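You operate a simulated robot arm through the tools that you are given. There is no shell and no other tool. Be economical: measure what you need, move in short steps, check, and stop when the job is done.

You are at the controls of a simulated robot arm. One attempt, no reset.

Task
Put things in order on the oak top of the island. At the end: the orange bottle (marked "JUICE") stands where the yellow lemon half stood; the white paper ball stands on top of the muffin in white paper; the yellow lemon half stands where the small green jar stood; the small green jar is on the black trivet; whatever was shut is shut again. Leave all else as you found it, and nothing knocked over. Set down upright: small green jar.

The check looks at the end state, three seconds after you hand in, the way a careful person would. Anything else that was tipped, shoved, dropped, spilled or broken makes it a failure.

Robot
A 7-joint arm with a two-finger parallel gripper, fixed in place. Base frame: the origin is at the foot of the arm, x ahead of it, y to its left, z up; the work surface is at about z = 0. Units: m, rad, N and s.
With the tool pointing down near the work surface it reaches from about 0.24 to 0.62 m from the base axis. Its first joint turns from -1.152 to 1.152 rad. Payload 2.6 kg.
Tool frame: the origin (TCP) lies between the finger pads and is the grasp point; the fingertips stand 0.03 m ahead of it; z points along the fingers, y is the line along which they close. The gripper opens to 0.094 m. The fingers are 0.028 m wide and 0.01 m thick; the gripper's body (0.05 by 0.096 m) begins 0.055 m behind the TCP.
Orientation is told as [roll, pitch, yaw] about the base's x, y, z axes, in that order, counted from this pose: with the fingers straight down and closing along the base's y, the tool's x points along the base's -x, its y along +y and its z along -z.

Tools
- The arm moves only by the tool servo_tool. Its argument "rows" is a list of rows, each an object (a shift or turn left out is 0, a gripper value left out holds the last) with "dp": the shift along the base's x, y, z in units of 20 mm (1.0 is 20 mm), a list of three; "rotation": the turn, a rotation vector about the base's x, y, z in units of 4 degrees (1.0 is 4 degrees), a list of three. In form: [{"dp": [dx, dy, dz], "rotation": [ax, ay, az]}, ...]. A call has 1 to 8 rows; each row shifts and turns the commanded pose from where the row before left it. "claw" is the gripper command, from -1 (fully open) to 1 (shut), values between in proportion, set as the call begins (left out, the last holds). A call with a number of a shift or a turn outside -1 to 1 is refused whole. Rows are played at 5 a second. More than 0.05 m and 0.15 rad between two rows, or a gripper value outside its range, and nothing of the call is played. A pose out of reach is approached as far as the arm can. The call stops where the force on the tool passes 40 N (or 10 N more than at its start, if that is more) or the arm is blocked; 0.2 s more then pass. The fingers move at their own pace (about 0.072 m/s each) and stop on an object; they squeeze with about 34 N. The grip force told is the motor's: it shows also when the fingers shut on nothing. Time passes only in rows, and 0.2 s behind the last, so rows that do not move let the fingers close. It gives the time, the measured TCP pose, the force on the tool (base axes), the opening and the grip force at its end, in the units of the frame above (readings bear some noise), with the torque about the TCP (base axes, N m) and any sound that the robot's microphone picked up.
- Cameras (640 x 400 px; columns grow to the right, rows downward): "scene" is fixed at [0.0426, 0.4569, 0.5438]; the picture's right is [-0.59, -0.81, 0.00], its down [-0.61, 0.44, -0.66] and it looks along [0.53, -0.39, -0.75] (base axes); focal length 300 px, centre (320, 200). "wrist" rides on the gripper at [0.076, 0.014, -0.102] in the tool frame; the picture's right is [-0.18, 0.98, 0.00], its down [-0.75, -0.14, -0.64] and it looks along [-0.63, -0.12, 0.77] (tool axes); focal length 243 px, centre (320, 200). There is no depth. A picture from a camera that has moved, and an enlarged one, comes with that camera's place and axes in the base frame and with its lens.
- capture(camera): a new picture of that camera. It takes no simulated time.
- enlarge(camera, box): a new picture of the part [left, top, right, bottom] of that camera's present view, enlarged. It takes no simulated time.
- hand_in(): hands the job in; it is judged then, once.

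Go step by step. Nothing tells you positions but the pictures and the camera data: compare them with the known pose of the tool, close in by small moves and look again before you grip or let go. The budget is 120 turns and 68 pictures, counting those below and the enlarged ones. Unless the task says otherwise, let go and move clear before handing in, and close with one line.

The tools are called after ">>>" by a JSON object that holds its "method" and its "body". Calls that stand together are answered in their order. servo_tool: Moves the arm, as the interface text tells. Its arguments: {"type":"object","properties":{"rows":{"type":"array","items":{"type":"object","properties":{"dp":{"type":"array","items":{"type":"number"}},"rotation":{"type":"array","items":{"type":"number"}}}}},"claw":{"type":"number"}},"required":["rows"]} The other tools are called the same way: capture (camera) takes a picture; enlarge (camera, box) takes an enlarged picture of a part of a camera's view; hand_in () hands the job in.

At the start:

```text
t: 0.0
eef_pos: [0.3767, 0.1271, 0.2437]
tcp_rot: [-0.001, 0.0, 0.0]
wrist_force: [0.3, -1.3, -0.7]
ft_torque: [-0.01, -0.01, 0.02]
finger_gap: 0.0939
finger_force: 0.2
```

scene: 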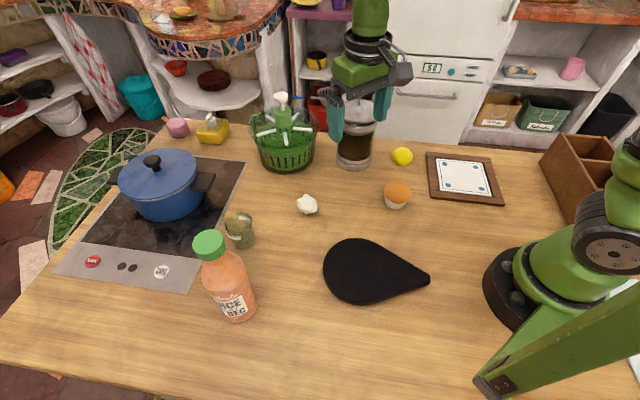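
wrist: 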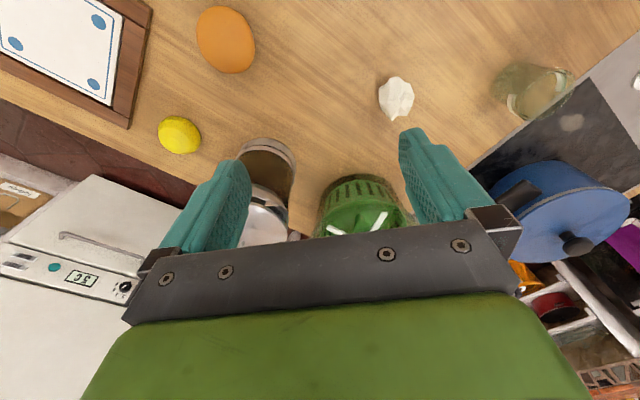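

I see the juice bottle at about (0.29, 0.46), the jar at (0.44, 0.375), the ball at (0.42, 0.215), the muffin at (0.316, 0.03) and the lemon at (0.41, -0.09). The black trivet is around (0.22, 0.21). I'll look closer before moving.

>>> {"method": "enlarge", "body": {"camera": "scene", "box": [180, 180, 340, 330]}}

>>> {"method": "enlarge", "body": {"camera": "scene", "box": [310, 130, 510, 310]}}

```text
2.67 times, centred on (260, 255) of scene
camera zoom: at [0.0426, 0.4569, 0.5438], right [-0.59, -0.81, 0.0], down [-0.61, 0.44, -0.66], along [0.53, -0.39, -0.75], focal length 800 px, centre (480, 53)
```

zoom: 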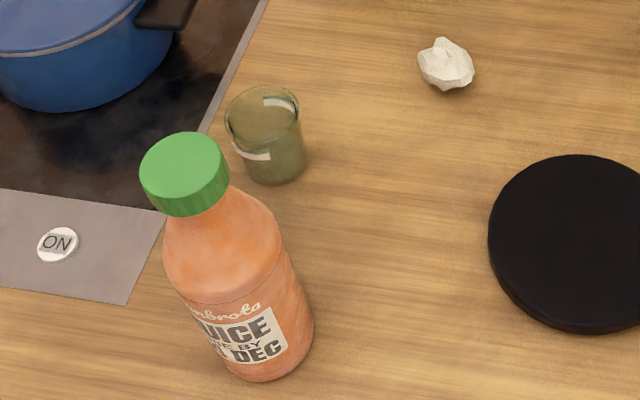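

```text
2.22 times, centred on (410, 220) of scene
camera zoom: at [0.0426, 0.4569, 0.5438], right [-0.59, -0.81, 0.0], down [-0.61, 0.44, -0.66], along [0.53, -0.39, -0.75], focal length 667 px, centre (120, 156)
```

zoom: 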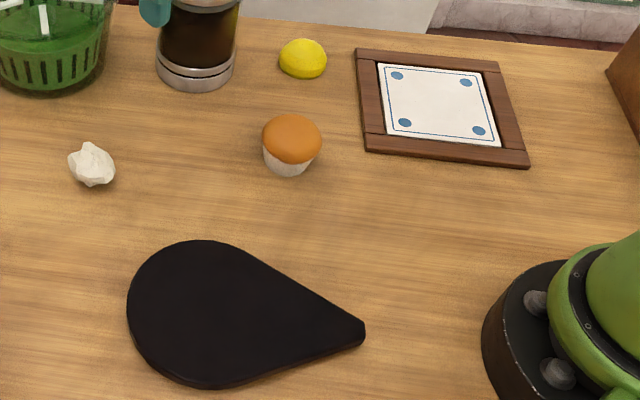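

The jar is an open glass beaker about 6 cm wide, and the trivet is the black teardrop. I'll move over toward the jar at safe height and look.

>>> {"method": "servo_tool", "body": {"rows": [{"dp": [0, 1, 0]}, {"dp": [0, 1, 0]}, {"dp": [0, 1, 0]}, {"dp": [0, 1, 0]}, {"dp": [0, 1, 0]}, {"dp": [0.5, 1, 0]}, {"dp": [0.5, 1, 0]}, {"dp": [0.5, 1, 0]}], "claw": -1}}

>>> {"method": "capture", "body": {"camera": "wrist"}}

```text
t: 1.8
eef_pos: [0.4043, 0.2871, 0.2417]
tcp_rot: [0.001, -0.001, 0.001]
wrist_force: [0.3, 0.2, -0.2]
ft_torque: [-0.01, -0.03, -0.02]
finger_gap: 0.0941
finger_force: 0.1
```

```text
63 pictures are left
camera wrist: at [0.3289, 0.3021, 0.3449], right [0.18, 0.98, 0.0], down [0.75, -0.14, 0.64], along [0.63, -0.12, -0.77], focal length 243 px, centre (320, 200)
```

wrist: 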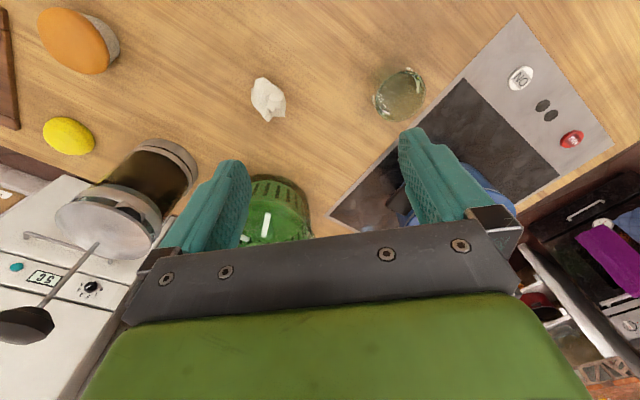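

Both cameras put the jar near (0.437, 0.378). I'll move above it and start down.

>>> {"method": "servo_tool", "body": {"rows": [{"dp": [0.6, 1, 0]}, {"dp": [0.5, 1, 0]}, {"dp": [0.5, 1, 0]}, {"dp": [0, 1, 0]}, {"dp": [0, 0.55, -1]}, {"dp": [0, 0, -1]}, {"dp": [0, 0, -1]}, {"dp": [0, 0, -1]}]}}

>>> {"method": "capture", "body": {"camera": "wrist"}}

>>> {"method": "capture", "body": {"camera": "scene"}}

```text
t: 3.6
eef_pos: [0.4389, 0.3792, 0.162]
tcp_rot: [-0.001, 0.0, 0.001]
wrist_force: [-0.1, -0.3, -1.1]
ft_torque: [-0.01, -0.01, 0.03]
finger_gap: 0.094
finger_force: 0.1
```

```text
62 pictures are left
camera wrist: at [0.3633, 0.3929, 0.265], right [0.18, 0.98, 0.0], down [0.75, -0.14, 0.64], along [0.63, -0.12, -0.77], focal length 243 px, centre (320, 200)
```

wrist: 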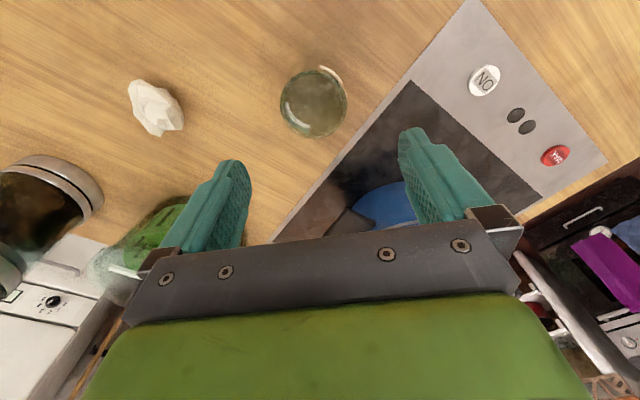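

```text
61 pictures are left
```

scene: 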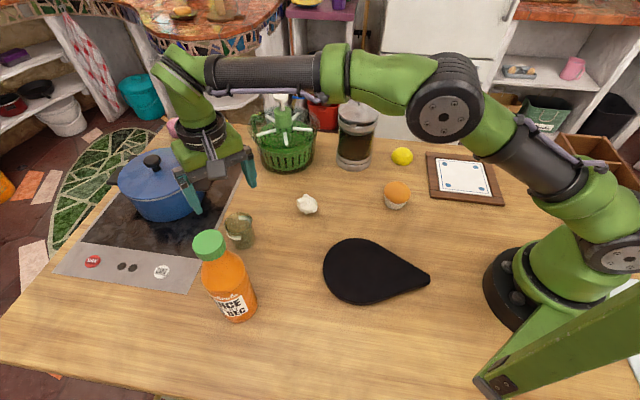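

The jar is centred at about (0.438, 0.373). I'll descend around it, correcting y by about -6 mm.

>>> {"method": "servo_tool", "body": {"rows": [{"dp": [0, -0.3, -1]}, {"dp": [0, 0, -1]}, {"dp": [0, 0, -1]}, {"dp": [0, 0, -1]}, {"dp": [0, 0, -1]}]}}

>>> {"method": "capture", "body": {"camera": "wrist"}}

>>> {"method": "enlarge", "body": {"camera": "scene", "box": [140, 160, 300, 330]}}

```text
t: 4.8
eef_pos: [0.439, 0.3734, 0.0618]
tcp_rot: [-0.001, -0.001, 0.001]
wrist_force: [-1.1, 0.0, 0.0]
ft_torque: [0.01, 0.0, -0.01]
finger_gap: 0.0941
finger_force: 0.0
```

```text
60 pictures are left
camera wrist: at [0.3627, 0.3876, 0.1643], right [0.18, 0.98, 0.0], down [0.75, -0.14, 0.64], along [0.63, -0.12, -0.77], focal length 243 px, centre (320, 200)
```

wrist: 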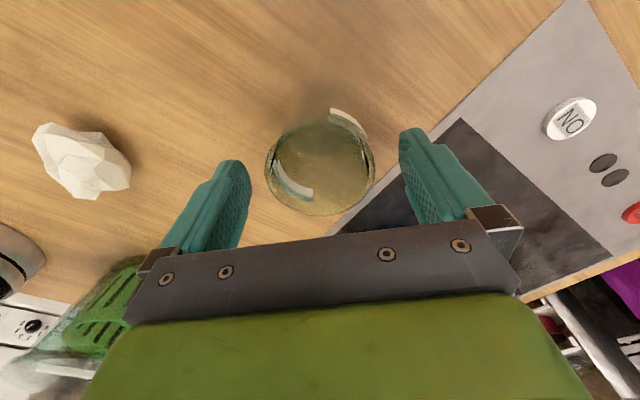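

```text
2.35 times, centred on (220, 245) of scene
camera zoom: at [0.0426, 0.4569, 0.5438], right [-0.59, -0.81, 0.0], down [-0.61, 0.44, -0.66], along [0.53, -0.39, -0.75], focal length 706 px, centre (555, 94)
```

zoom: 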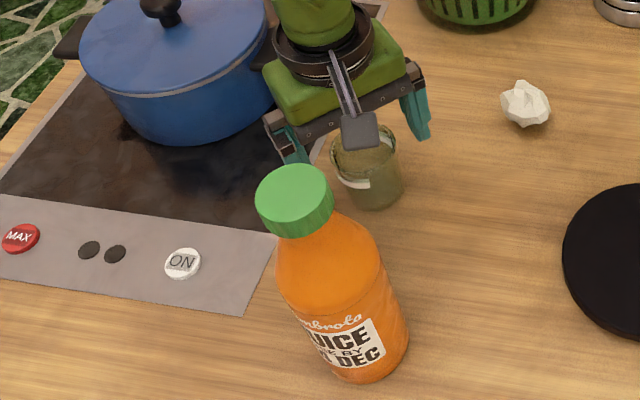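

The jar centre reads nearer (0.430, 0.375), about 6.5 cm tall. I'll correct x by -8 mm, lower to z≈0.04 and close.

>>> {"method": "servo_tool", "body": {"rows": [{"dp": [-0.4, 0.05, 0]}, {"dp": [0, 0, -0.6]}, {"dp": [0, 0, -0.5]}]}}

>>> {"method": "servo_tool", "body": {"rows": [{}, {}, {}, {}], "claw": 1}}

>>> {"method": "capture", "body": {"camera": "wrist"}}

```text
t: 5.6
eef_pos: [0.4303, 0.3744, 0.0404]
tcp_rot: [0.0, 0.001, 0.0]
wrist_force: [-0.4, -0.3, -0.5]
ft_torque: [-0.02, 0.02, 0.01]
finger_gap: 0.0937
finger_force: 0.0
```

```text
t: 6.6
eef_pos: [0.4299, 0.3731, 0.0402]
tcp_rot: [-0.001, 0.0, -0.001]
wrist_force: [0.7, 0.2, -0.1]
ft_torque: [0.01, 0.01, -0.03]
finger_gap: 0.0598
finger_force: 33.9
```

```text
58 pictures are left
camera wrist: at [0.3554, 0.3881, 0.1433], right [0.18, 0.98, 0.0], down [0.75, -0.14, 0.64], along [0.63, -0.12, -0.77], focal length 243 px, centre (320, 200)
```

wrist: 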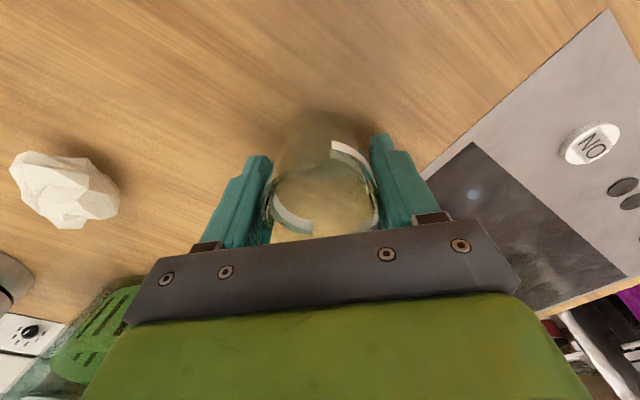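

The jar is held at 59.8 mm, and its spot is about (0.428, 0.374). I'll lift and carry it over to the trivet.

>>> {"method": "servo_tool", "body": {"rows": [{"dp": [0, 0, 1]}, {"dp": [0, 0, 1]}, {"dp": [0, 0, 1]}, {"dp": [0, 0, 1]}, {"dp": [0, -1, 1]}, {"dp": [-1, -1, 0]}, {"dp": [-1, -1, 0]}, {"dp": [-1, -1, 0]}]}}

>>> {"method": "servo_tool", "body": {"rows": [{"dp": [-1, -1, 0]}, {"dp": [-1, -1, 0]}, {"dp": [-1, -1, 0]}, {"dp": [-1, -0.3, 0]}, {"dp": [-1, 0, 0]}, {"dp": [-1, 0, 0]}]}}

>>> {"method": "capture", "body": {"camera": "wrist"}}

>>> {"method": "capture", "body": {"camera": "scene"}}

```text
t: 8.4
eef_pos: [0.3663, 0.2937, 0.1432]
tcp_rot: [0.0, -0.001, -0.001]
wrist_force: [0.2, -0.7, -1.7]
ft_torque: [0.0, 0.02, 0.02]
finger_gap: 0.0593
finger_force: 33.8
```

```text
t: 9.8
eef_pos: [0.2501, 0.2295, 0.1401]
tcp_rot: [0.001, 0.001, 0.001]
wrist_force: [0.9, -0.4, -1.4]
ft_torque: [0.01, -0.01, 0.01]
finger_gap: 0.0594
finger_force: 33.9
```

```text
57 pictures are left
camera wrist: at [0.1734, 0.2428, 0.2434], right [0.18, 0.98, 0.0], down [0.75, -0.14, 0.64], along [0.63, -0.12, -0.77], focal length 243 px, centre (320, 200)
```

wrist: 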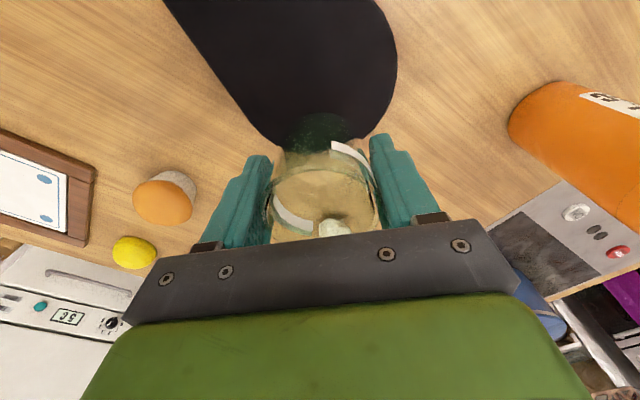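

```text
56 pictures are left
```

scene: 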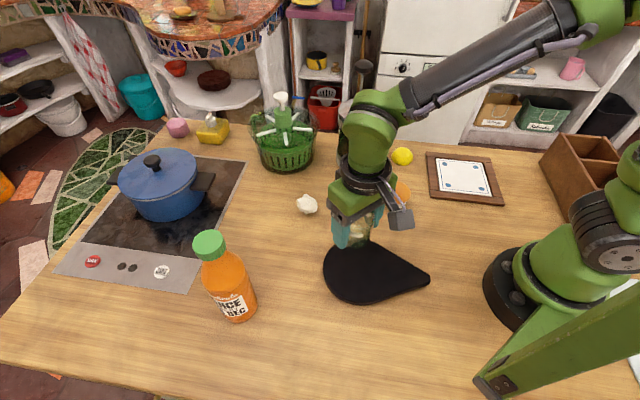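

The trivet disc is centred near (0.224, 0.224) with a radius of about 75 mm. I'll shift over it and lower gently.

>>> {"method": "servo_tool", "body": {"rows": [{"dp": [-1, -0.2, 0]}, {"dp": [-0.1, 0, -1]}, {"dp": [0, 0, -1]}, {"dp": [0, 0, -1]}, {"dp": [0, 0, -0.5]}]}}

>>> {"method": "enlarge", "body": {"camera": "scene", "box": [300, 190, 460, 320]}}

```text
t: 11.0
eef_pos: [0.2283, 0.2241, 0.0717]
tcp_rot: [0.0, 0.0, -0.001]
wrist_force: [0.2, 0.7, -1.9]
ft_torque: [-0.01, 0.03, 0.0]
finger_gap: 0.0596
finger_force: 33.7
```

```text
3.08 times, centred on (380, 255) of scene
camera zoom: at [0.0426, 0.4569, 0.5438], right [-0.59, -0.81, 0.0], down [-0.61, 0.44, -0.66], along [0.53, -0.39, -0.75], focal length 924 px, centre (135, 31)
```

zoom: 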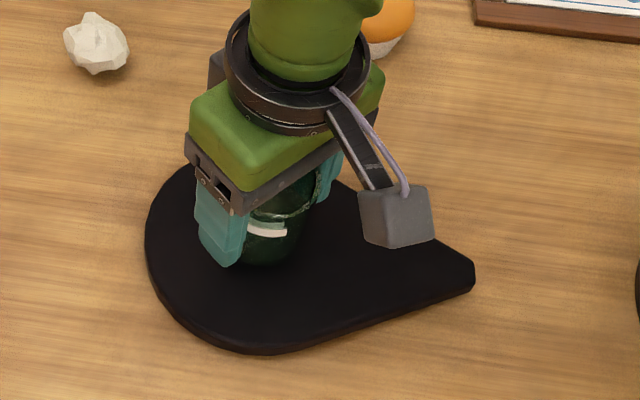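

The jar hangs over the disc, well inside its edge. I'll lower in small steps until it touches.

>>> {"method": "servo_tool", "body": {"rows": [{"dp": [0, 0, -0.25]}, {"dp": [0, 0, -0.2]}, {"dp": [0, 0, -0.15]}]}}

```text
t: 11.8
eef_pos: [0.229, 0.2232, 0.0605]
tcp_rot: [0.001, -0.003, -0.001]
wrist_force: [0.6, -3.2, 19.0]
ft_torque: [0.05, -0.09, -0.05]
finger_gap: 0.0598
finger_force: 33.9
```

Contact came at z≈0.0605, so the jar is on the trivet. I'll release it and rise.

>>> {"method": "servo_tool", "body": {"rows": [{"dp": [0, 0, 0.05]}, {}, {}, {}], "claw": -1}}

>>> {"method": "servo_tool", "body": {"rows": [{"dp": [0, 0, 0.5]}, {"dp": [0, 0, 1]}, {"dp": [0, 0, 1]}, {"dp": [0, 0, 1]}, {"dp": [0, 0, 1]}, {"dp": [0, 0, 1]}, {"dp": [0, 0, 1]}, {"dp": [0, 0, 1]}]}}

>>> {"method": "enlarge", "body": {"camera": "scene", "box": [300, 190, 460, 320]}}

```text
t: 12.8
eef_pos: [0.2285, 0.2235, 0.0597]
tcp_rot: [0.0, -0.001, 0.001]
wrist_force: [-0.1, -0.7, 0.9]
ft_torque: [-0.03, -0.02, 0.0]
finger_gap: 0.0943
finger_force: 0.1
```

```text
t: 14.6
eef_pos: [0.2271, 0.2227, 0.2101]
tcp_rot: [0.0, 0.002, 0.001]
wrist_force: [0.0, -0.2, -0.2]
ft_torque: [0.01, 0.0, 0.02]
finger_gap: 0.0939
finger_force: 0.0
```

```text
3.08 times, centred on (380, 255) of scene
camera zoom: at [0.0426, 0.4569, 0.5438], right [-0.59, -0.81, 0.0], down [-0.61, 0.44, -0.66], along [0.53, -0.39, -0.75], focal length 924 px, centre (135, 31)
```

zoom: 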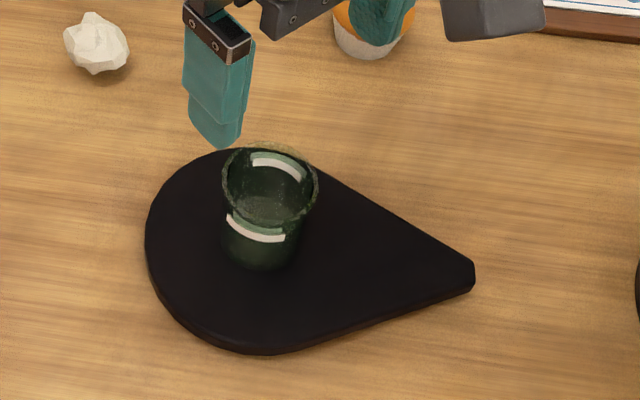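

The jar stands upright on the trivet. Next is the lemon; I'll travel in close to the base at height, then look.

>>> {"method": "servo_tool", "body": {"rows": [{"dp": [0.5, -1, 0.3]}, {"dp": [0.5, -1, 0.3]}, {"dp": [0.5, -1, 0.3]}, {"dp": [0.5, -1, 0.3]}, {"dp": [0.5, -1, 0.3]}, {"dp": [0.5, -1, 0]}, {"dp": [0.5, -1, 0]}, {"dp": [0.5, -1, 0]}]}}

>>> {"method": "servo_tool", "body": {"rows": [{"dp": [0.5, -1, 0]}, {"dp": [0.5, -1, 0]}, {"dp": [0.5, -1, 0]}, {"dp": [0.5, -1, 0]}, {"dp": [0, -1, 0]}, {"dp": [0, -1, 0]}, {"dp": [0, -1, 0]}, {"dp": [0, -1, 0]}]}}

>>> {"method": "capture", "body": {"camera": "wrist"}}

```text
t: 16.4
eef_pos: [0.3079, 0.0619, 0.241]
tcp_rot: [0.0, 0.0, 0.0]
wrist_force: [-0.2, -0.9, -0.8]
ft_torque: [0.0, -0.01, 0.02]
finger_gap: 0.0942
finger_force: 0.0
```

```text
t: 18.2
eef_pos: [0.3454, -0.0967, 0.2389]
tcp_rot: [0.001, 0.002, -0.001]
wrist_force: [0.1, 0.0, -0.3]
ft_torque: [0.01, 0.03, 0.04]
finger_gap: 0.0941
finger_force: 0.0
```

```text
53 pictures are left
camera wrist: at [0.2699, -0.0824, 0.341], right [0.18, 0.98, 0.0], down [0.75, -0.14, 0.64], along [0.63, -0.12, -0.77], focal length 243 px, centre (320, 200)
```

wrist: 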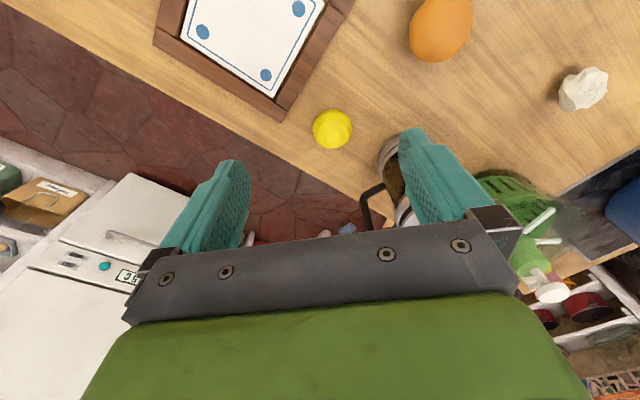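

The lemon is at (0.413, -0.093), with the french press handle near (0.49, -0.056). I'll move over the lemon and check clearance.

>>> {"method": "servo_tool", "body": {"rows": [{"dp": [1, 0.1, 0]}, {"dp": [1, 0.1, 0]}, {"dp": [1, 0, 0]}, {"dp": [0.3, 0, -1]}, {"dp": [0, 0, -1]}, {"dp": [0, 0, -1]}]}}

>>> {"method": "capture", "body": {"camera": "wrist"}}

>>> {"method": "enlarge", "body": {"camera": "scene", "box": [320, 80, 480, 210]}}

```text
t: 19.6
eef_pos: [0.4145, -0.093, 0.18]
tcp_rot: [0.0, 0.001, 0.001]
wrist_force: [0.2, 0.0, 0.6]
ft_torque: [0.0, -0.02, -0.03]
finger_gap: 0.0939
finger_force: 0.0
```

```text
52 pictures are left
camera wrist: at [0.3389, -0.0787, 0.2822], right [0.18, 0.98, 0.0], down [0.75, -0.14, 0.64], along [0.63, -0.12, -0.77], focal length 243 px, centre (320, 200)
```

wrist: 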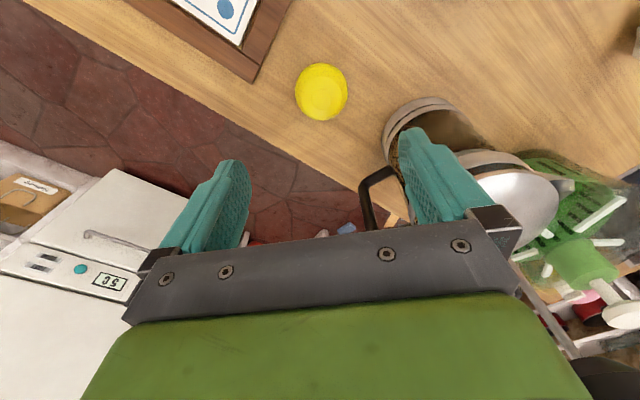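

```text
3.08 times, centred on (400, 145) of scene
camera zoom: at [0.0426, 0.4569, 0.5438], right [-0.59, -0.81, 0.0], down [-0.61, 0.44, -0.66], along [0.53, -0.39, -0.75], focal length 924 px, centre (74, 369)
```

zoom: 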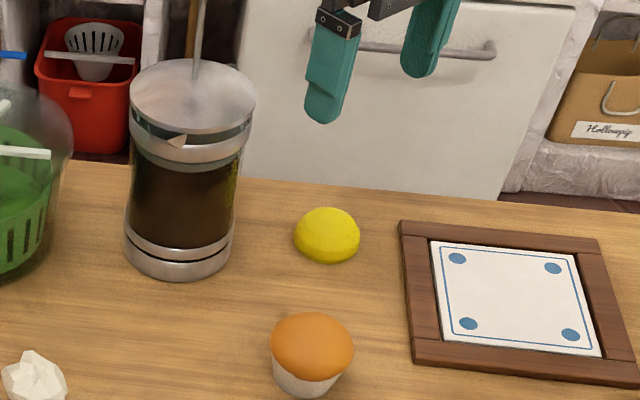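

The lemon sits at (0.413, -0.092), about 55 mm wide, and the press is well clear of the gripper. I'll descend with the fingertips stopping just above the wood.

>>> {"method": "servo_tool", "body": {"rows": [{"dp": [0, 0.05, -1]}, {"dp": [0, 0, -1]}, {"dp": [0, 0, -1]}, {"dp": [0, 0, -1]}, {"dp": [0, 0, -1]}, {"dp": [0, 0, -1]}]}}

>>> {"method": "capture", "body": {"camera": "wrist"}}

```text
t: 21.0
eef_pos: [0.4146, -0.0905, 0.059]
tcp_rot: [0.0, 0.0, -0.001]
wrist_force: [0.6, 0.0, -0.3]
ft_torque: [-0.02, -0.04, 0.01]
finger_gap: 0.0939
finger_force: 0.0
```

```text
50 pictures are left
camera wrist: at [0.3386, -0.0756, 0.1624], right [0.18, 0.98, 0.0], down [0.75, -0.14, 0.64], along [0.63, -0.12, -0.77], focal length 243 px, centre (320, 200)
```

wrist: 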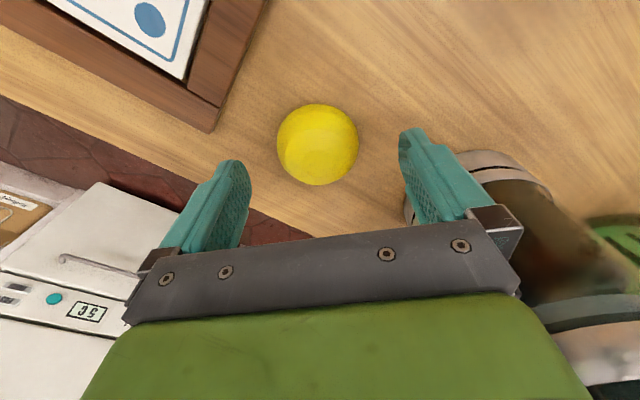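

It's centred between the fingers. I'll lower the last 24 mm and close.

>>> {"method": "servo_tool", "body": {"rows": [{"dp": [-0.1, 0, -0.6]}, {"dp": [0, 0, -0.6]}]}}

>>> {"method": "servo_tool", "body": {"rows": [{}, {}, {}, {}], "claw": 1}}

>>> {"method": "capture", "body": {"camera": "wrist"}}

```text
t: 21.6
eef_pos: [0.4127, -0.0911, 0.0342]
tcp_rot: [-0.001, 0.0, 0.001]
wrist_force: [0.1, -1.1, 0.2]
ft_torque: [0.01, 0.01, 0.02]
finger_gap: 0.0941
finger_force: 0.1
```

```text
t: 22.6
eef_pos: [0.4114, -0.0916, 0.0356]
tcp_rot: [0.0, 0.0, -0.001]
wrist_force: [-0.7, 0.3, 0.6]
ft_torque: [0.0, -0.01, 0.01]
finger_gap: 0.0543
finger_force: 33.8
```

```text
49 pictures are left
camera wrist: at [0.3365, -0.0773, 0.138], right [0.18, 0.98, 0.0], down [0.75, -0.14, 0.64], along [0.63, -0.12, -0.77], focal length 243 px, centre (320, 200)
```

wrist: 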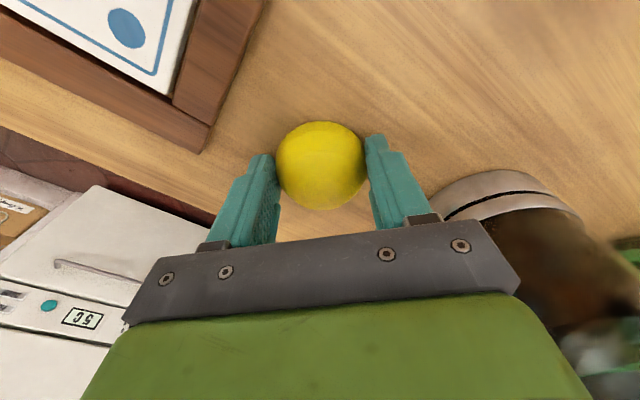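

The lemon is held at 54 mm. I'll lift it, back away from the press, and carry it over at height toward the jar's old spot.

>>> {"method": "servo_tool", "body": {"rows": [{"dp": [0, 0, 1]}, {"dp": [0, 0, 1]}, {"dp": [0, 0, 1]}, {"dp": [-0.5, 0, 1]}, {"dp": [-1, 0, 1]}, {"dp": [-1, 0, 1]}, {"dp": [-1, 0.5, 1]}, {"dp": [-1, 1, 1]}]}}

>>> {"method": "servo_tool", "body": {"rows": [{"dp": [0, 1, 1]}, {"dp": [0, 1, 0]}, {"dp": [0, 1, 0]}, {"dp": [0, 1, 0]}, {"dp": [0, 1, 0]}, {"dp": [0, 1, 0]}, {"dp": [0, 1, 0]}, {"dp": [0, 1, 0]}]}}

>>> {"method": "servo_tool", "body": {"rows": [{"dp": [0, 1, 0]}, {"dp": [0, 1, 0]}, {"dp": [0, 1, 0]}, {"dp": [0, 1, 0]}, {"dp": [0, 1, 0]}, {"dp": [0.5, 1, 0]}, {"dp": [1, 1, 0]}, {"dp": [1, 1, 0]}]}}

>>> {"method": "capture", "body": {"camera": "wrist"}}

```text
t: 24.4
eef_pos: [0.3209, -0.0599, 0.1968]
tcp_rot: [-0.001, 0.0, -0.001]
wrist_force: [0.1, 0.7, -0.9]
ft_torque: [0.01, -0.02, 0.0]
finger_gap: 0.0544
finger_force: 34.2
```

```text
t: 26.2
eef_pos: [0.3234, 0.0992, 0.215]
tcp_rot: [0.0, -0.001, 0.0]
wrist_force: [-0.3, 0.0, -0.1]
ft_torque: [0.0, -0.01, 0.01]
finger_gap: 0.0542
finger_force: 34.0
```

```text
t: 28.0
eef_pos: [0.3713, 0.2586, 0.2165]
tcp_rot: [-0.001, -0.002, -0.001]
wrist_force: [-0.2, 0.5, -0.3]
ft_torque: [0.02, 0.0, -0.03]
finger_gap: 0.0538
finger_force: 34.7
```

```text
48 pictures are left
camera wrist: at [0.2956, 0.272, 0.3188], right [0.18, 0.98, 0.0], down [0.75, -0.14, 0.64], along [0.63, -0.12, -0.77], focal length 243 px, centre (320, 200)
```

wrist: 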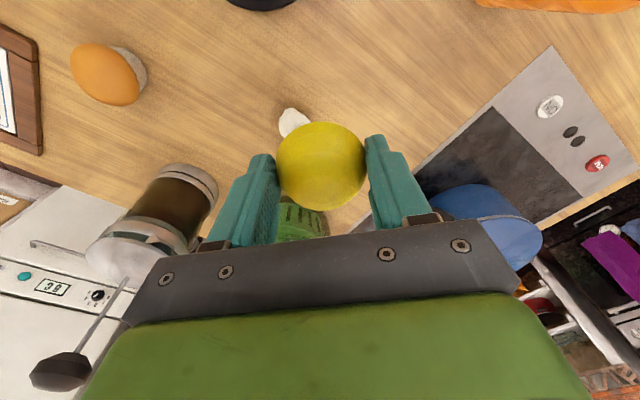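

The lemon is secure. I'll move on to (0.428, 0.374) and descend.

>>> {"method": "servo_tool", "body": {"rows": [{"dp": [0.8, 1, 0]}, {"dp": [0.8, 1, 0]}, {"dp": [0.8, 1, 0]}, {"dp": [0.44, 1, 0]}, {"dp": [0, 1, 0]}, {"dp": [0, 0.8, -1]}, {"dp": [0, 0, -1]}, {"dp": [0, 0, -1]}]}}

>>> {"method": "servo_tool", "body": {"rows": [{"dp": [0, 0, -1]}, {"dp": [0, 0, -1]}, {"dp": [0, 0, -1]}, {"dp": [0, 0, -1]}]}}

>>> {"method": "capture", "body": {"camera": "wrist"}}

>>> {"method": "enlarge", "body": {"camera": "scene", "box": [180, 180, 340, 330]}}

```text
t: 29.8
eef_pos: [0.4288, 0.3763, 0.1552]
tcp_rot: [0.001, 0.0, -0.001]
wrist_force: [-0.8, -0.4, -0.3]
ft_torque: [-0.04, 0.01, -0.02]
finger_gap: 0.0541
finger_force: 33.9
```

```text
t: 30.8
eef_pos: [0.4293, 0.3756, 0.0747]
tcp_rot: [0.001, 0.002, 0.0]
wrist_force: [0.1, 0.0, -0.2]
ft_torque: [0.0, 0.01, 0.01]
finger_gap: 0.0538
finger_force: 34.1
```

```text
47 pictures are left
camera wrist: at [0.3525, 0.3897, 0.1775], right [0.18, 0.98, 0.0], down [0.75, -0.14, 0.64], along [0.63, -0.12, -0.77], focal length 243 px, centre (320, 200)
```

wrist: 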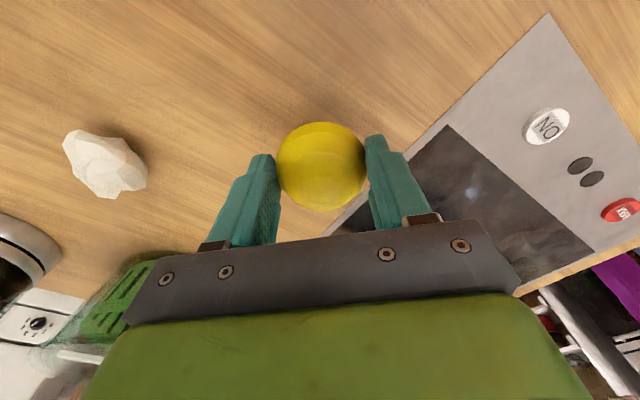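

```text
2.67 times, centred on (260, 255) of scene
camera zoom: at [0.0426, 0.4569, 0.5438], right [-0.59, -0.81, 0.0], down [-0.61, 0.44, -0.66], along [0.53, -0.39, -0.75], focal length 800 px, centre (480, 53)
```

zoom: 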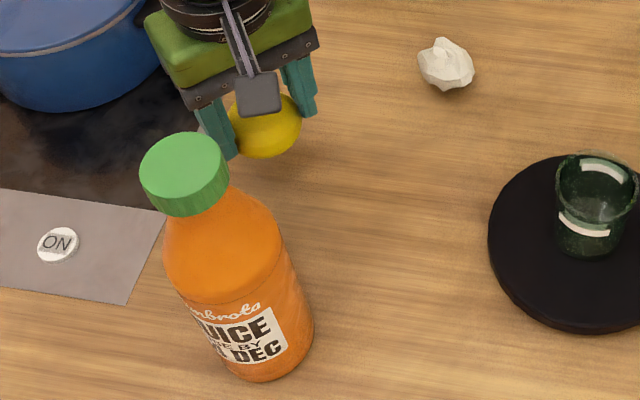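

All clear. I'll lower gently to where the lemon was gripped (z≈0.036), watching the force.

>>> {"method": "servo_tool", "body": {"rows": [{"dp": [0, -0.05, -0.8]}, {"dp": [0, 0, -0.6]}, {"dp": [0, 0, -0.3]}, {"dp": [0, 0, -0.15]}]}}

```text
t: 31.8
eef_pos: [0.4293, 0.3737, 0.0376]
tcp_rot: [0.0, -0.001, 0.0]
wrist_force: [0.1, -0.3, -0.2]
ft_torque: [-0.01, 0.0, 0.05]
finger_gap: 0.054
finger_force: 34.1
```

>>> {"method": "servo_tool", "body": {"rows": [{"dp": [0, 0, -0.1]}, {}]}}

>>> {"method": "enlarge", "body": {"camera": "scene", "box": [200, 190, 300, 270]}}

```text
t: 32.4
eef_pos: [0.4286, 0.3744, 0.0369]
tcp_rot: [-0.001, 0.0, -0.001]
wrist_force: [0.9, 0.3, 0.1]
ft_torque: [0.02, 0.02, -0.01]
finger_gap: 0.0541
finger_force: 34.2
```

```text
5.00 times, centred on (250, 230) of scene
camera zoom: at [0.0426, 0.4569, 0.5438], right [-0.59, -0.81, 0.0], down [-0.61, 0.44, -0.66], along [0.53, -0.39, -0.75], focal length 1501 px, centre (670, 50)
```

zoom: 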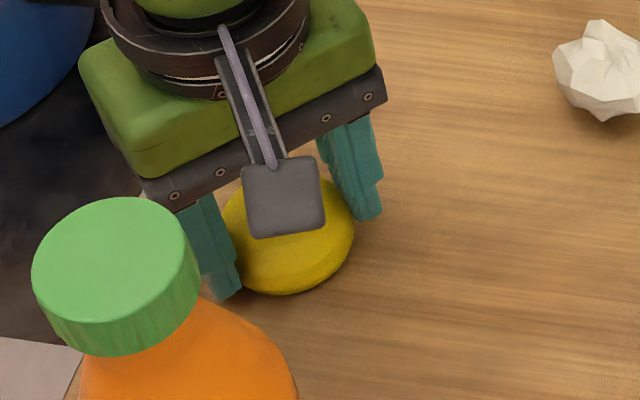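

The lemon is at or within a millimetre of the wood. I'll go 1 mm more, open and rise.

>>> {"method": "servo_tool", "body": {"rows": [{"dp": [0, 0, -0.06]}, {}]}}

>>> {"method": "servo_tool", "body": {"rows": [{}, {}, {}, {}], "claw": -1}}

>>> {"method": "servo_tool", "body": {"rows": [{"dp": [0, 0, 0.5]}, {"dp": [0, 0, 1]}, {"dp": [0, 0, 1]}, {"dp": [0, 0, 1]}, {"dp": [0, 0, 1]}, {"dp": [0, 0, 1]}, {"dp": [0, 0, 1]}, {"dp": [0, 0, 1]}]}}

>>> {"method": "capture", "body": {"camera": "wrist"}}

>>> {"method": "enlarge", "body": {"camera": "scene", "box": [180, 180, 340, 330]}}

```text
t: 33.0
eef_pos: [0.4305, 0.3741, 0.0356]
tcp_rot: [-0.001, 0.001, -0.001]
wrist_force: [-0.1, -0.7, -0.4]
ft_torque: [-0.03, -0.01, 0.02]
finger_gap: 0.0539
finger_force: 34.1
```

```text
t: 34.0
eef_pos: [0.4299, 0.3733, 0.0365]
tcp_rot: [0.001, -0.002, 0.002]
wrist_force: [-0.1, 0.0, -0.7]
ft_torque: [-0.05, -0.05, 0.02]
finger_gap: 0.0939
finger_force: 0.1
```

```text
t: 35.8
eef_pos: [0.4301, 0.3732, 0.1854]
tcp_rot: [-0.001, -0.002, -0.001]
wrist_force: [-0.6, 0.3, -0.2]
ft_torque: [-0.01, 0.0, -0.02]
finger_gap: 0.094
finger_force: 0.1
```

```text
44 pictures are left
camera wrist: at [0.3536, 0.3868, 0.289], right [0.18, 0.98, 0.0], down [0.75, -0.14, 0.64], along [0.63, -0.12, -0.77], focal length 243 px, centre (320, 200)
```

wrist: 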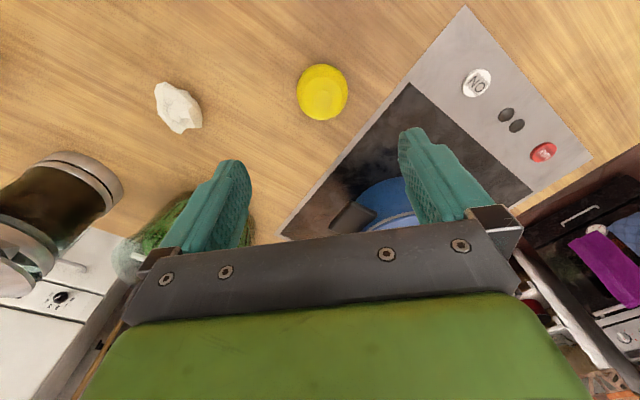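

```text
2.67 times, centred on (260, 255) of scene
camera zoom: at [0.0426, 0.4569, 0.5438], right [-0.59, -0.81, 0.0], down [-0.61, 0.44, -0.66], along [0.53, -0.39, -0.75], focal length 800 px, centre (480, 53)
```

zoom: 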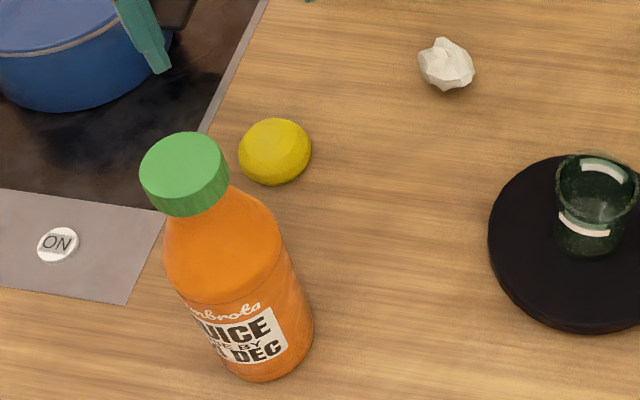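

The lemon stands in the jar's old spot. Next is the bottle: I take its axis at (0.303, 0.447) and its height at about 0.21. I'll rise above it and look from there.

>>> {"method": "servo_tool", "body": {"rows": [{"dp": [0, 0, 1]}, {"dp": [0, 0, 1]}, {"dp": [0, 0, 1]}, {"dp": [0, 0, 1]}, {"dp": [0, 0, 1]}, {"dp": [-1, 0.5, 0.5]}, {"dp": [-1, 0.5, 0]}, {"dp": [-1, 0.5, 0]}]}}

>>> {"method": "capture", "body": {"camera": "wrist"}}

```text
t: 37.6
eef_pos: [0.3644, 0.4043, 0.2849]
tcp_rot: [0.0, -0.001, -0.001]
wrist_force: [0.1, -0.1, 0.3]
ft_torque: [0.0, 0.03, -0.01]
finger_gap: 0.094
finger_force: 0.0
out of reach, approached as far as the arm can: row 5
```

```text
42 pictures are left
camera wrist: at [0.2888, 0.418, 0.3875], right [0.18, 0.98, 0.0], down [0.75, -0.14, 0.64], along [0.63, -0.12, -0.77], focal length 243 px, centre (320, 200)
```

wrist: 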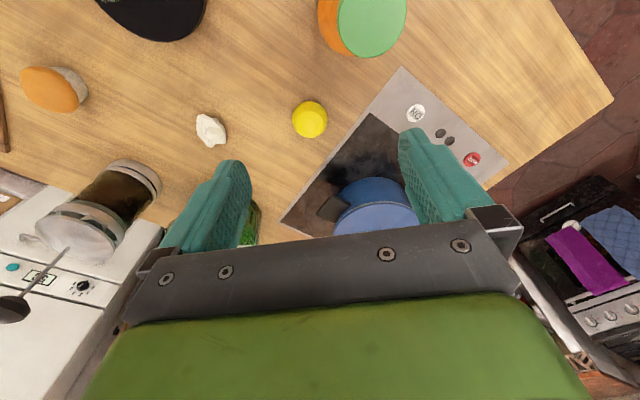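

The cap top projects to (0.305, 0.446), agreeing with the scene view. I'll move over it and look before lowering.

>>> {"method": "servo_tool", "body": {"rows": [{"dp": [-1, 0.7, 0]}, {"dp": [-1, 0.7, 0]}, {"dp": [-1, 0.7, 0]}, {"dp": [0, 0, -0.5]}]}}

>>> {"method": "capture", "body": {"camera": "wrist"}}

>>> {"method": "enlarge", "body": {"camera": "scene", "box": [140, 150, 300, 330]}}

```text
t: 38.6
eef_pos: [0.3065, 0.4458, 0.2752]
tcp_rot: [0.001, -0.001, 0.001]
wrist_force: [-0.1, -0.4, -0.5]
ft_torque: [-0.02, 0.01, 0.01]
finger_gap: 0.094
finger_force: 0.1
```

```text
41 pictures are left
camera wrist: at [0.2306, 0.46, 0.3775], right [0.18, 0.98, 0.0], down [0.75, -0.14, 0.64], along [0.63, -0.12, -0.77], focal length 243 px, centre (320, 200)
```

wrist: 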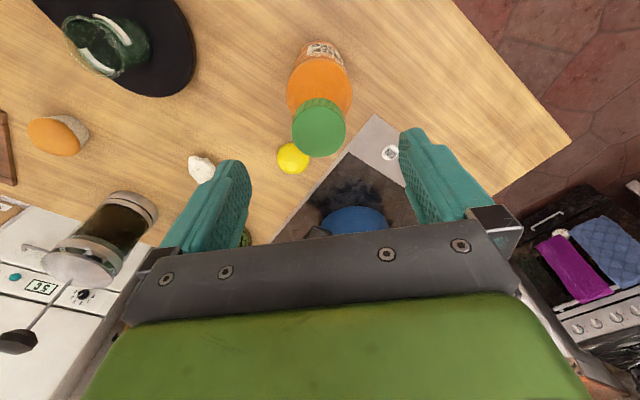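

```text
2.22 times, centred on (220, 240) of scene
camera zoom: at [0.0426, 0.4569, 0.5438], right [-0.59, -0.81, 0.0], down [-0.61, 0.44, -0.66], along [0.53, -0.39, -0.75], focal length 667 px, centre (542, 111)
```

zoom: 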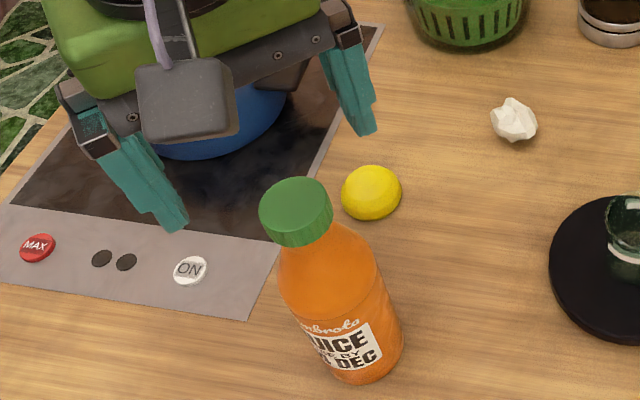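

The cap is centred under the gripper. I'll lower so the fingers flank the cap (TCP≈0.193).

>>> {"method": "servo_tool", "body": {"rows": [{"dp": [-0.1, 0, -1]}, {"dp": [0, 0, -1]}, {"dp": [0, 0, -1]}]}}

>>> {"method": "capture", "body": {"camera": "wrist"}}

>>> {"method": "enlarge", "body": {"camera": "scene", "box": [140, 150, 300, 330]}}

```text
t: 39.4
eef_pos: [0.3069, 0.4481, 0.2146]
tcp_rot: [0.001, 0.0, 0.0]
wrist_force: [0.2, 0.0, 1.0]
ft_torque: [0.01, -0.03, -0.01]
finger_gap: 0.0941
finger_force: 0.0
```

```text
39 pictures are left
camera wrist: at [0.23, 0.4612, 0.3179], right [0.18, 0.98, 0.0], down [0.75, -0.14, 0.64], along [0.63, -0.12, -0.77], focal length 243 px, centre (320, 200)
```

wrist: 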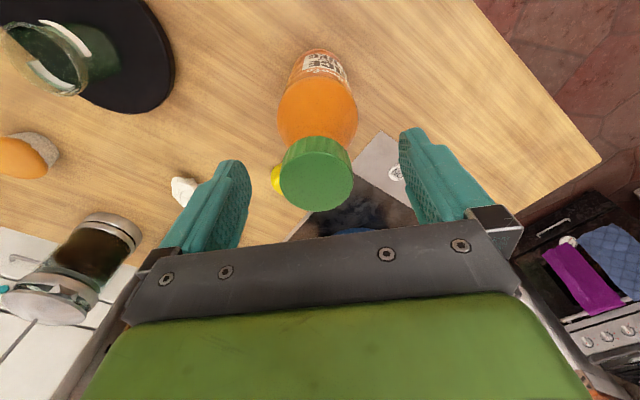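

```text
2.22 times, centred on (220, 240) of scene
camera zoom: at [0.0426, 0.4569, 0.5438], right [-0.59, -0.81, 0.0], down [-0.61, 0.44, -0.66], along [0.53, -0.39, -0.75], focal length 667 px, centre (542, 111)
```

zoom: 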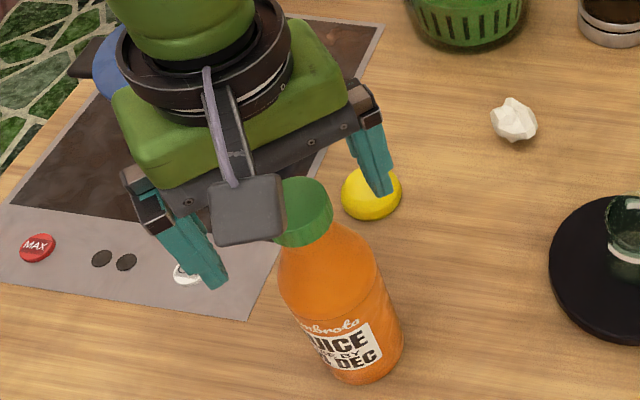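

The fingers are clear on both sides. A small shift (-5 mm x, -2 mm y), 20 mm down, then close on the cap.

>>> {"method": "servo_tool", "body": {"rows": [{"dp": [-0.2, -0.1, -0.5]}, {"dp": [0, 0, -0.5]}]}}

>>> {"method": "servo_tool", "body": {"rows": [{}, {}, {}, {}], "claw": 1}}

>>> {"method": "capture", "body": {"camera": "wrist"}}

>>> {"method": "enlarge", "body": {"camera": "scene", "box": [140, 150, 300, 330]}}

```text
t: 40.0
eef_pos: [0.3012, 0.4449, 0.1946]
tcp_rot: [0.0, -0.001, -0.001]
wrist_force: [0.5, 0.3, 0.4]
ft_torque: [-0.04, 0.03, 0.01]
finger_gap: 0.094
finger_force: 0.1
```

```text
t: 41.0
eef_pos: [0.3012, 0.4441, 0.1951]
tcp_rot: [-0.001, 0.001, 0.0]
wrist_force: [0.1, 1.3, 1.6]
ft_torque: [0.18, -0.02, -0.03]
finger_gap: 0.0415
finger_force: 34.3
```

```text
37 pictures are left
camera wrist: at [0.2256, 0.4585, 0.2981], right [0.18, 0.98, 0.0], down [0.75, -0.14, 0.64], along [0.63, -0.12, -0.77], focal length 243 px, centre (320, 200)
```

wrist: 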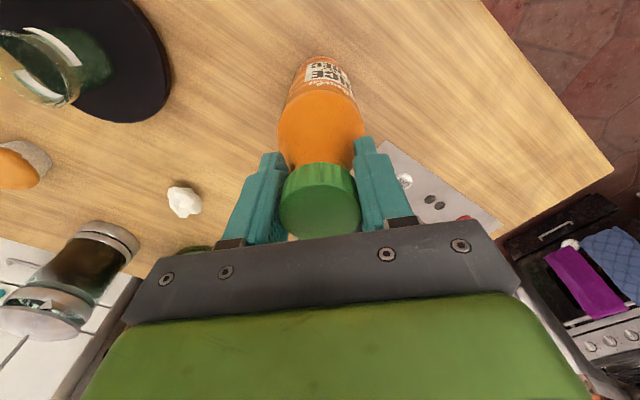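

```text
2.22 times, centred on (220, 240) of scene
camera zoom: at [0.0426, 0.4569, 0.5438], right [-0.59, -0.81, 0.0], down [-0.61, 0.44, -0.66], along [0.53, -0.39, -0.75], focal length 667 px, centre (542, 111)
```

zoom: 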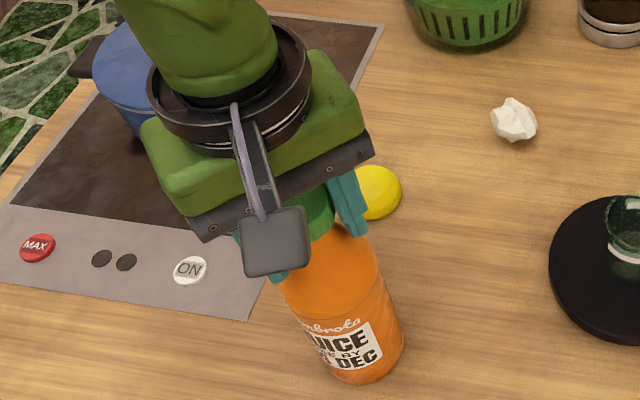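

The cap is held at 41.5 mm. I'll do a short test lift to see that the whole bottle comes with it.

>>> {"method": "servo_tool", "body": {"rows": [{"dp": [0, 0, 0.5]}, {"dp": [0, 0, 0.5]}, {"dp": [0, 0, 0.5]}]}}

>>> {"method": "enlarge", "body": {"camera": "scene", "box": [140, 150, 300, 330]}}

```text
t: 41.8
eef_pos: [0.3011, 0.4441, 0.2242]
tcp_rot: [-0.002, -0.001, 0.0]
wrist_force: [0.1, 0.5, -4.5]
ft_torque: [0.02, 0.0, 0.02]
finger_gap: 0.0402
finger_force: 34.8
```

```text
2.22 times, centred on (220, 240) of scene
camera zoom: at [0.0426, 0.4569, 0.5438], right [-0.59, -0.81, 0.0], down [-0.61, 0.44, -0.66], along [0.53, -0.39, -0.75], focal length 667 px, centre (542, 111)
```

zoom: 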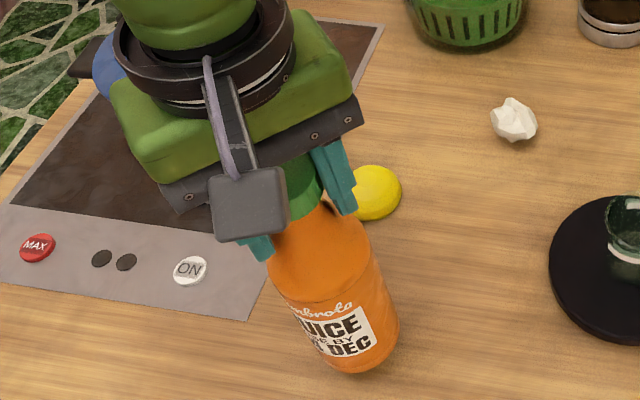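

The whole bottle lifts (about 5 N). I'll raise it further, then carry it smoothly past the trivet.

>>> {"method": "servo_tool", "body": {"rows": [{"dp": [0, 0, 0.7]}, {"dp": [0, 0, 0.7]}, {"dp": [0, 0, 0.7]}, {"dp": [0, -0.4, 0.7]}, {"dp": [0.2, -0.7, 0.2]}, {"dp": [0.2, -0.8, 0]}, {"dp": [0.2, -0.8, 0]}, {"dp": [0.2, -0.8, 0]}]}}

>>> {"method": "servo_tool", "body": {"rows": [{"dp": [0.2, -0.8, 0]}, {"dp": [0.2, -0.8, 0]}, {"dp": [0.1, -0.8, 0]}, {"dp": [0, -0.8, 0]}, {"dp": [0, -0.8, 0]}, {"dp": [0, -0.8, 0]}, {"dp": [0, -0.8, 0]}, {"dp": [0, -0.8, 0]}]}}

>>> {"method": "capture", "body": {"camera": "scene"}}

```text
t: 43.6
eef_pos: [0.3176, 0.3749, 0.2859]
tcp_rot: [0.0, -0.001, 0.002]
wrist_force: [0.2, -0.1, -5.2]
ft_torque: [0.01, 0.04, -0.02]
finger_gap: 0.0398
finger_force: 33.9
```

```text
t: 45.4
eef_pos: [0.3266, 0.2467, 0.2859]
tcp_rot: [-0.003, 0.001, 0.001]
wrist_force: [-1.0, -0.2, -4.3]
ft_torque: [-0.01, 0.01, -0.01]
finger_gap: 0.0396
finger_force: 34.2
```

```text
34 pictures are left
```

scene: 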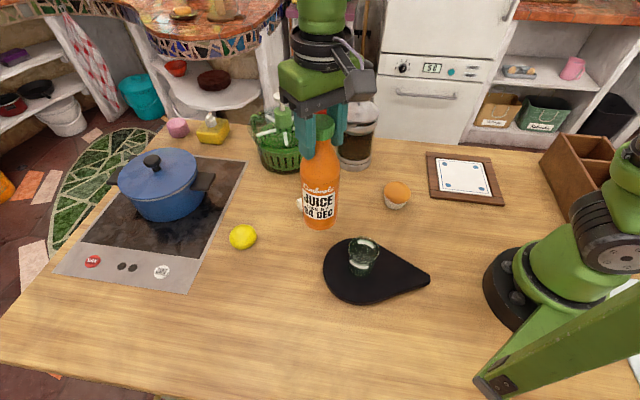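

The bottle hangs upright and clear of everything. I'll continue over the low muffin toward the lemon's old spot.

>>> {"method": "servo_tool", "body": {"rows": [{"dp": [0, -1, 0]}, {"dp": [0, -1, 0]}, {"dp": [0, -1, 0]}, {"dp": [0, -1, 0]}, {"dp": [0, -1, 0]}, {"dp": [0, -1, 0]}, {"dp": [0, -1, 0]}, {"dp": [0, -1, 0]}]}}

>>> {"method": "servo_tool", "body": {"rows": [{"dp": [0, -1, 0]}, {"dp": [0, -1, 0]}, {"dp": [0, -1, 0]}, {"dp": [0, -1, 0]}, {"dp": [0, -1, 0]}, {"dp": [0, -1, 0]}, {"dp": [0.3, -1, 0]}, {"dp": [0.5, -1, 0]}]}}

>>> {"method": "capture", "body": {"camera": "scene"}}

```text
t: 47.2
eef_pos: [0.3277, 0.0856, 0.2867]
tcp_rot: [0.001, 0.0, 0.002]
wrist_force: [-0.6, -0.5, -4.4]
ft_torque: [-0.01, -0.01, 0.02]
finger_gap: 0.0399
finger_force: 33.7
```

```text
t: 49.0
eef_pos: [0.3443, -0.0738, 0.2853]
tcp_rot: [-0.001, 0.001, 0.001]
wrist_force: [-0.6, 0.5, -4.9]
ft_torque: [0.05, 0.01, 0.03]
finger_gap: 0.0396
finger_force: 34.5
```

```text
33 pictures are left
```

scene: 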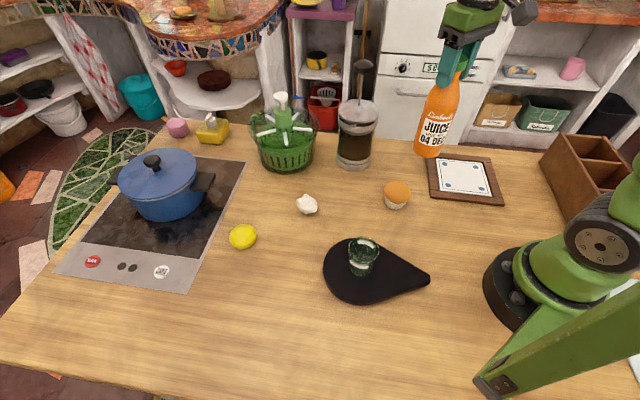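

I'm past the muffin and the bottle is still steady. I'll go to (0.411, -0.091) and begin lowering.

>>> {"method": "servo_tool", "body": {"rows": [{"dp": [0.7, -0.4, 0]}, {"dp": [0.7, -0.4, 0]}, {"dp": [0.7, -0.05, 0]}, {"dp": [0.7, 0, 0]}, {"dp": [0.53, 0, 0]}, {"dp": [0, 0, -0.8]}, {"dp": [0, 0, -0.8]}, {"dp": [0, 0, -0.8]}]}}

>>> {"method": "enlarge", "body": {"camera": "scene", "box": [320, 30, 520, 210]}}

>>> {"method": "capture", "body": {"camera": "wrist"}}

```text
t: 50.8
eef_pos: [0.4093, -0.0905, 0.2353]
tcp_rot: [0.0, 0.0, 0.001]
wrist_force: [-0.3, -0.2, -4.9]
ft_torque: [0.01, 0.01, -0.04]
finger_gap: 0.0398
finger_force: 33.9
```

```text
2.22 times, centred on (420, 120) of scene
camera zoom: at [0.0426, 0.4569, 0.5438], right [-0.59, -0.81, 0.0], down [-0.61, 0.44, -0.66], along [0.53, -0.39, -0.75], focal length 667 px, centre (98, 378)
```

zoom: 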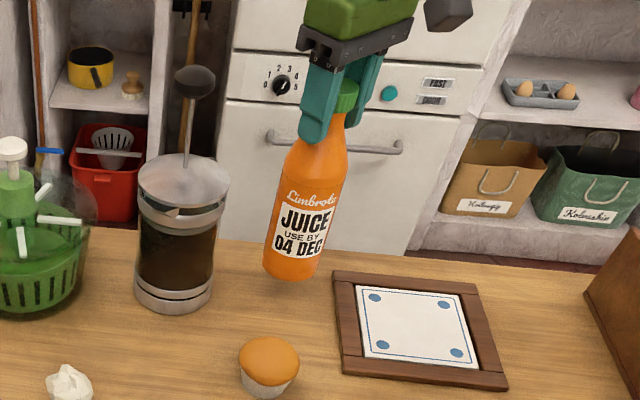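

```text
31 pictures are left
camera wrist: at [0.3332, -0.0767, 0.3386], right [0.18, 0.98, 0.0], down [0.75, -0.14, 0.64], along [0.63, -0.12, -0.77], focal length 243 px, centre (320, 200)
```

wrist: 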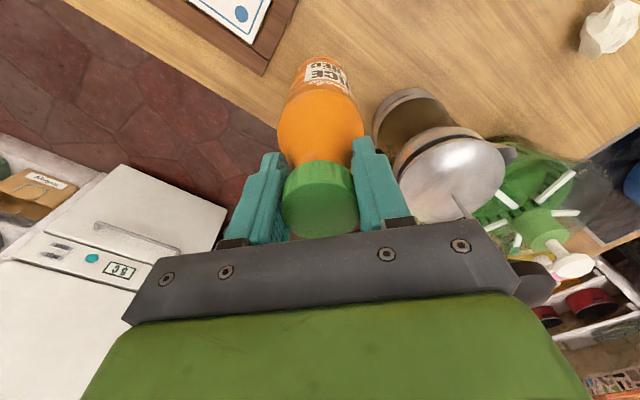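

Clear of the press plunger by several centimetres. I'll lower slowly to contact.

>>> {"method": "servo_tool", "body": {"rows": [{"dp": [0.07, 0, -0.6]}, {"dp": [0, 0, -0.6]}, {"dp": [0, 0, -0.4]}, {"dp": [0, 0, -0.2]}]}}

>>> {"method": "enlarge", "body": {"camera": "scene", "box": [320, 30, 520, 210]}}

```text
t: 51.8
eef_pos: [0.4107, -0.093, 0.1984]
tcp_rot: [0.001, 0.0, -0.002]
wrist_force: [0.6, 0.5, -5.3]
ft_torque: [0.01, 0.02, -0.02]
finger_gap: 0.0392
finger_force: 34.4
```

```text
2.22 times, centred on (420, 120) of scene
camera zoom: at [0.0426, 0.4569, 0.5438], right [-0.59, -0.81, 0.0], down [-0.61, 0.44, -0.66], along [0.53, -0.39, -0.75], focal length 667 px, centre (98, 378)
```

zoom: 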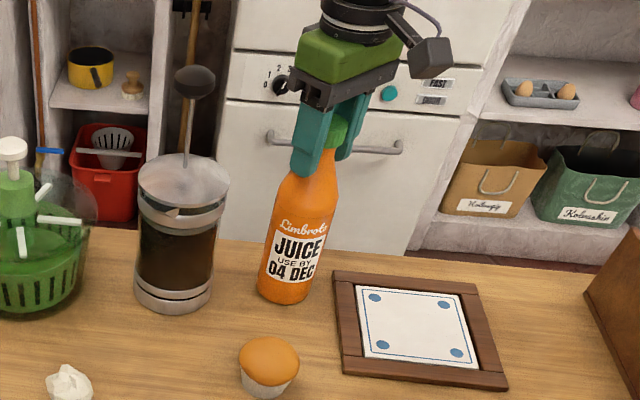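

The bottle is just above the wood. I'll step down in 1.5 mm increments until touch.

>>> {"method": "servo_tool", "body": {"rows": [{"dp": [0, 0.05, -0.08]}, {"dp": [0, 0, -0.08]}, {}]}}

```text
t: 52.6
eef_pos: [0.4113, -0.0906, 0.1988]
tcp_rot: [0.0, 0.001, -0.002]
wrist_force: [-4.2, -0.5, 4.4]
ft_torque: [-0.01, 0.52, 0.01]
finger_gap: 0.0391
finger_force: 34.4
```

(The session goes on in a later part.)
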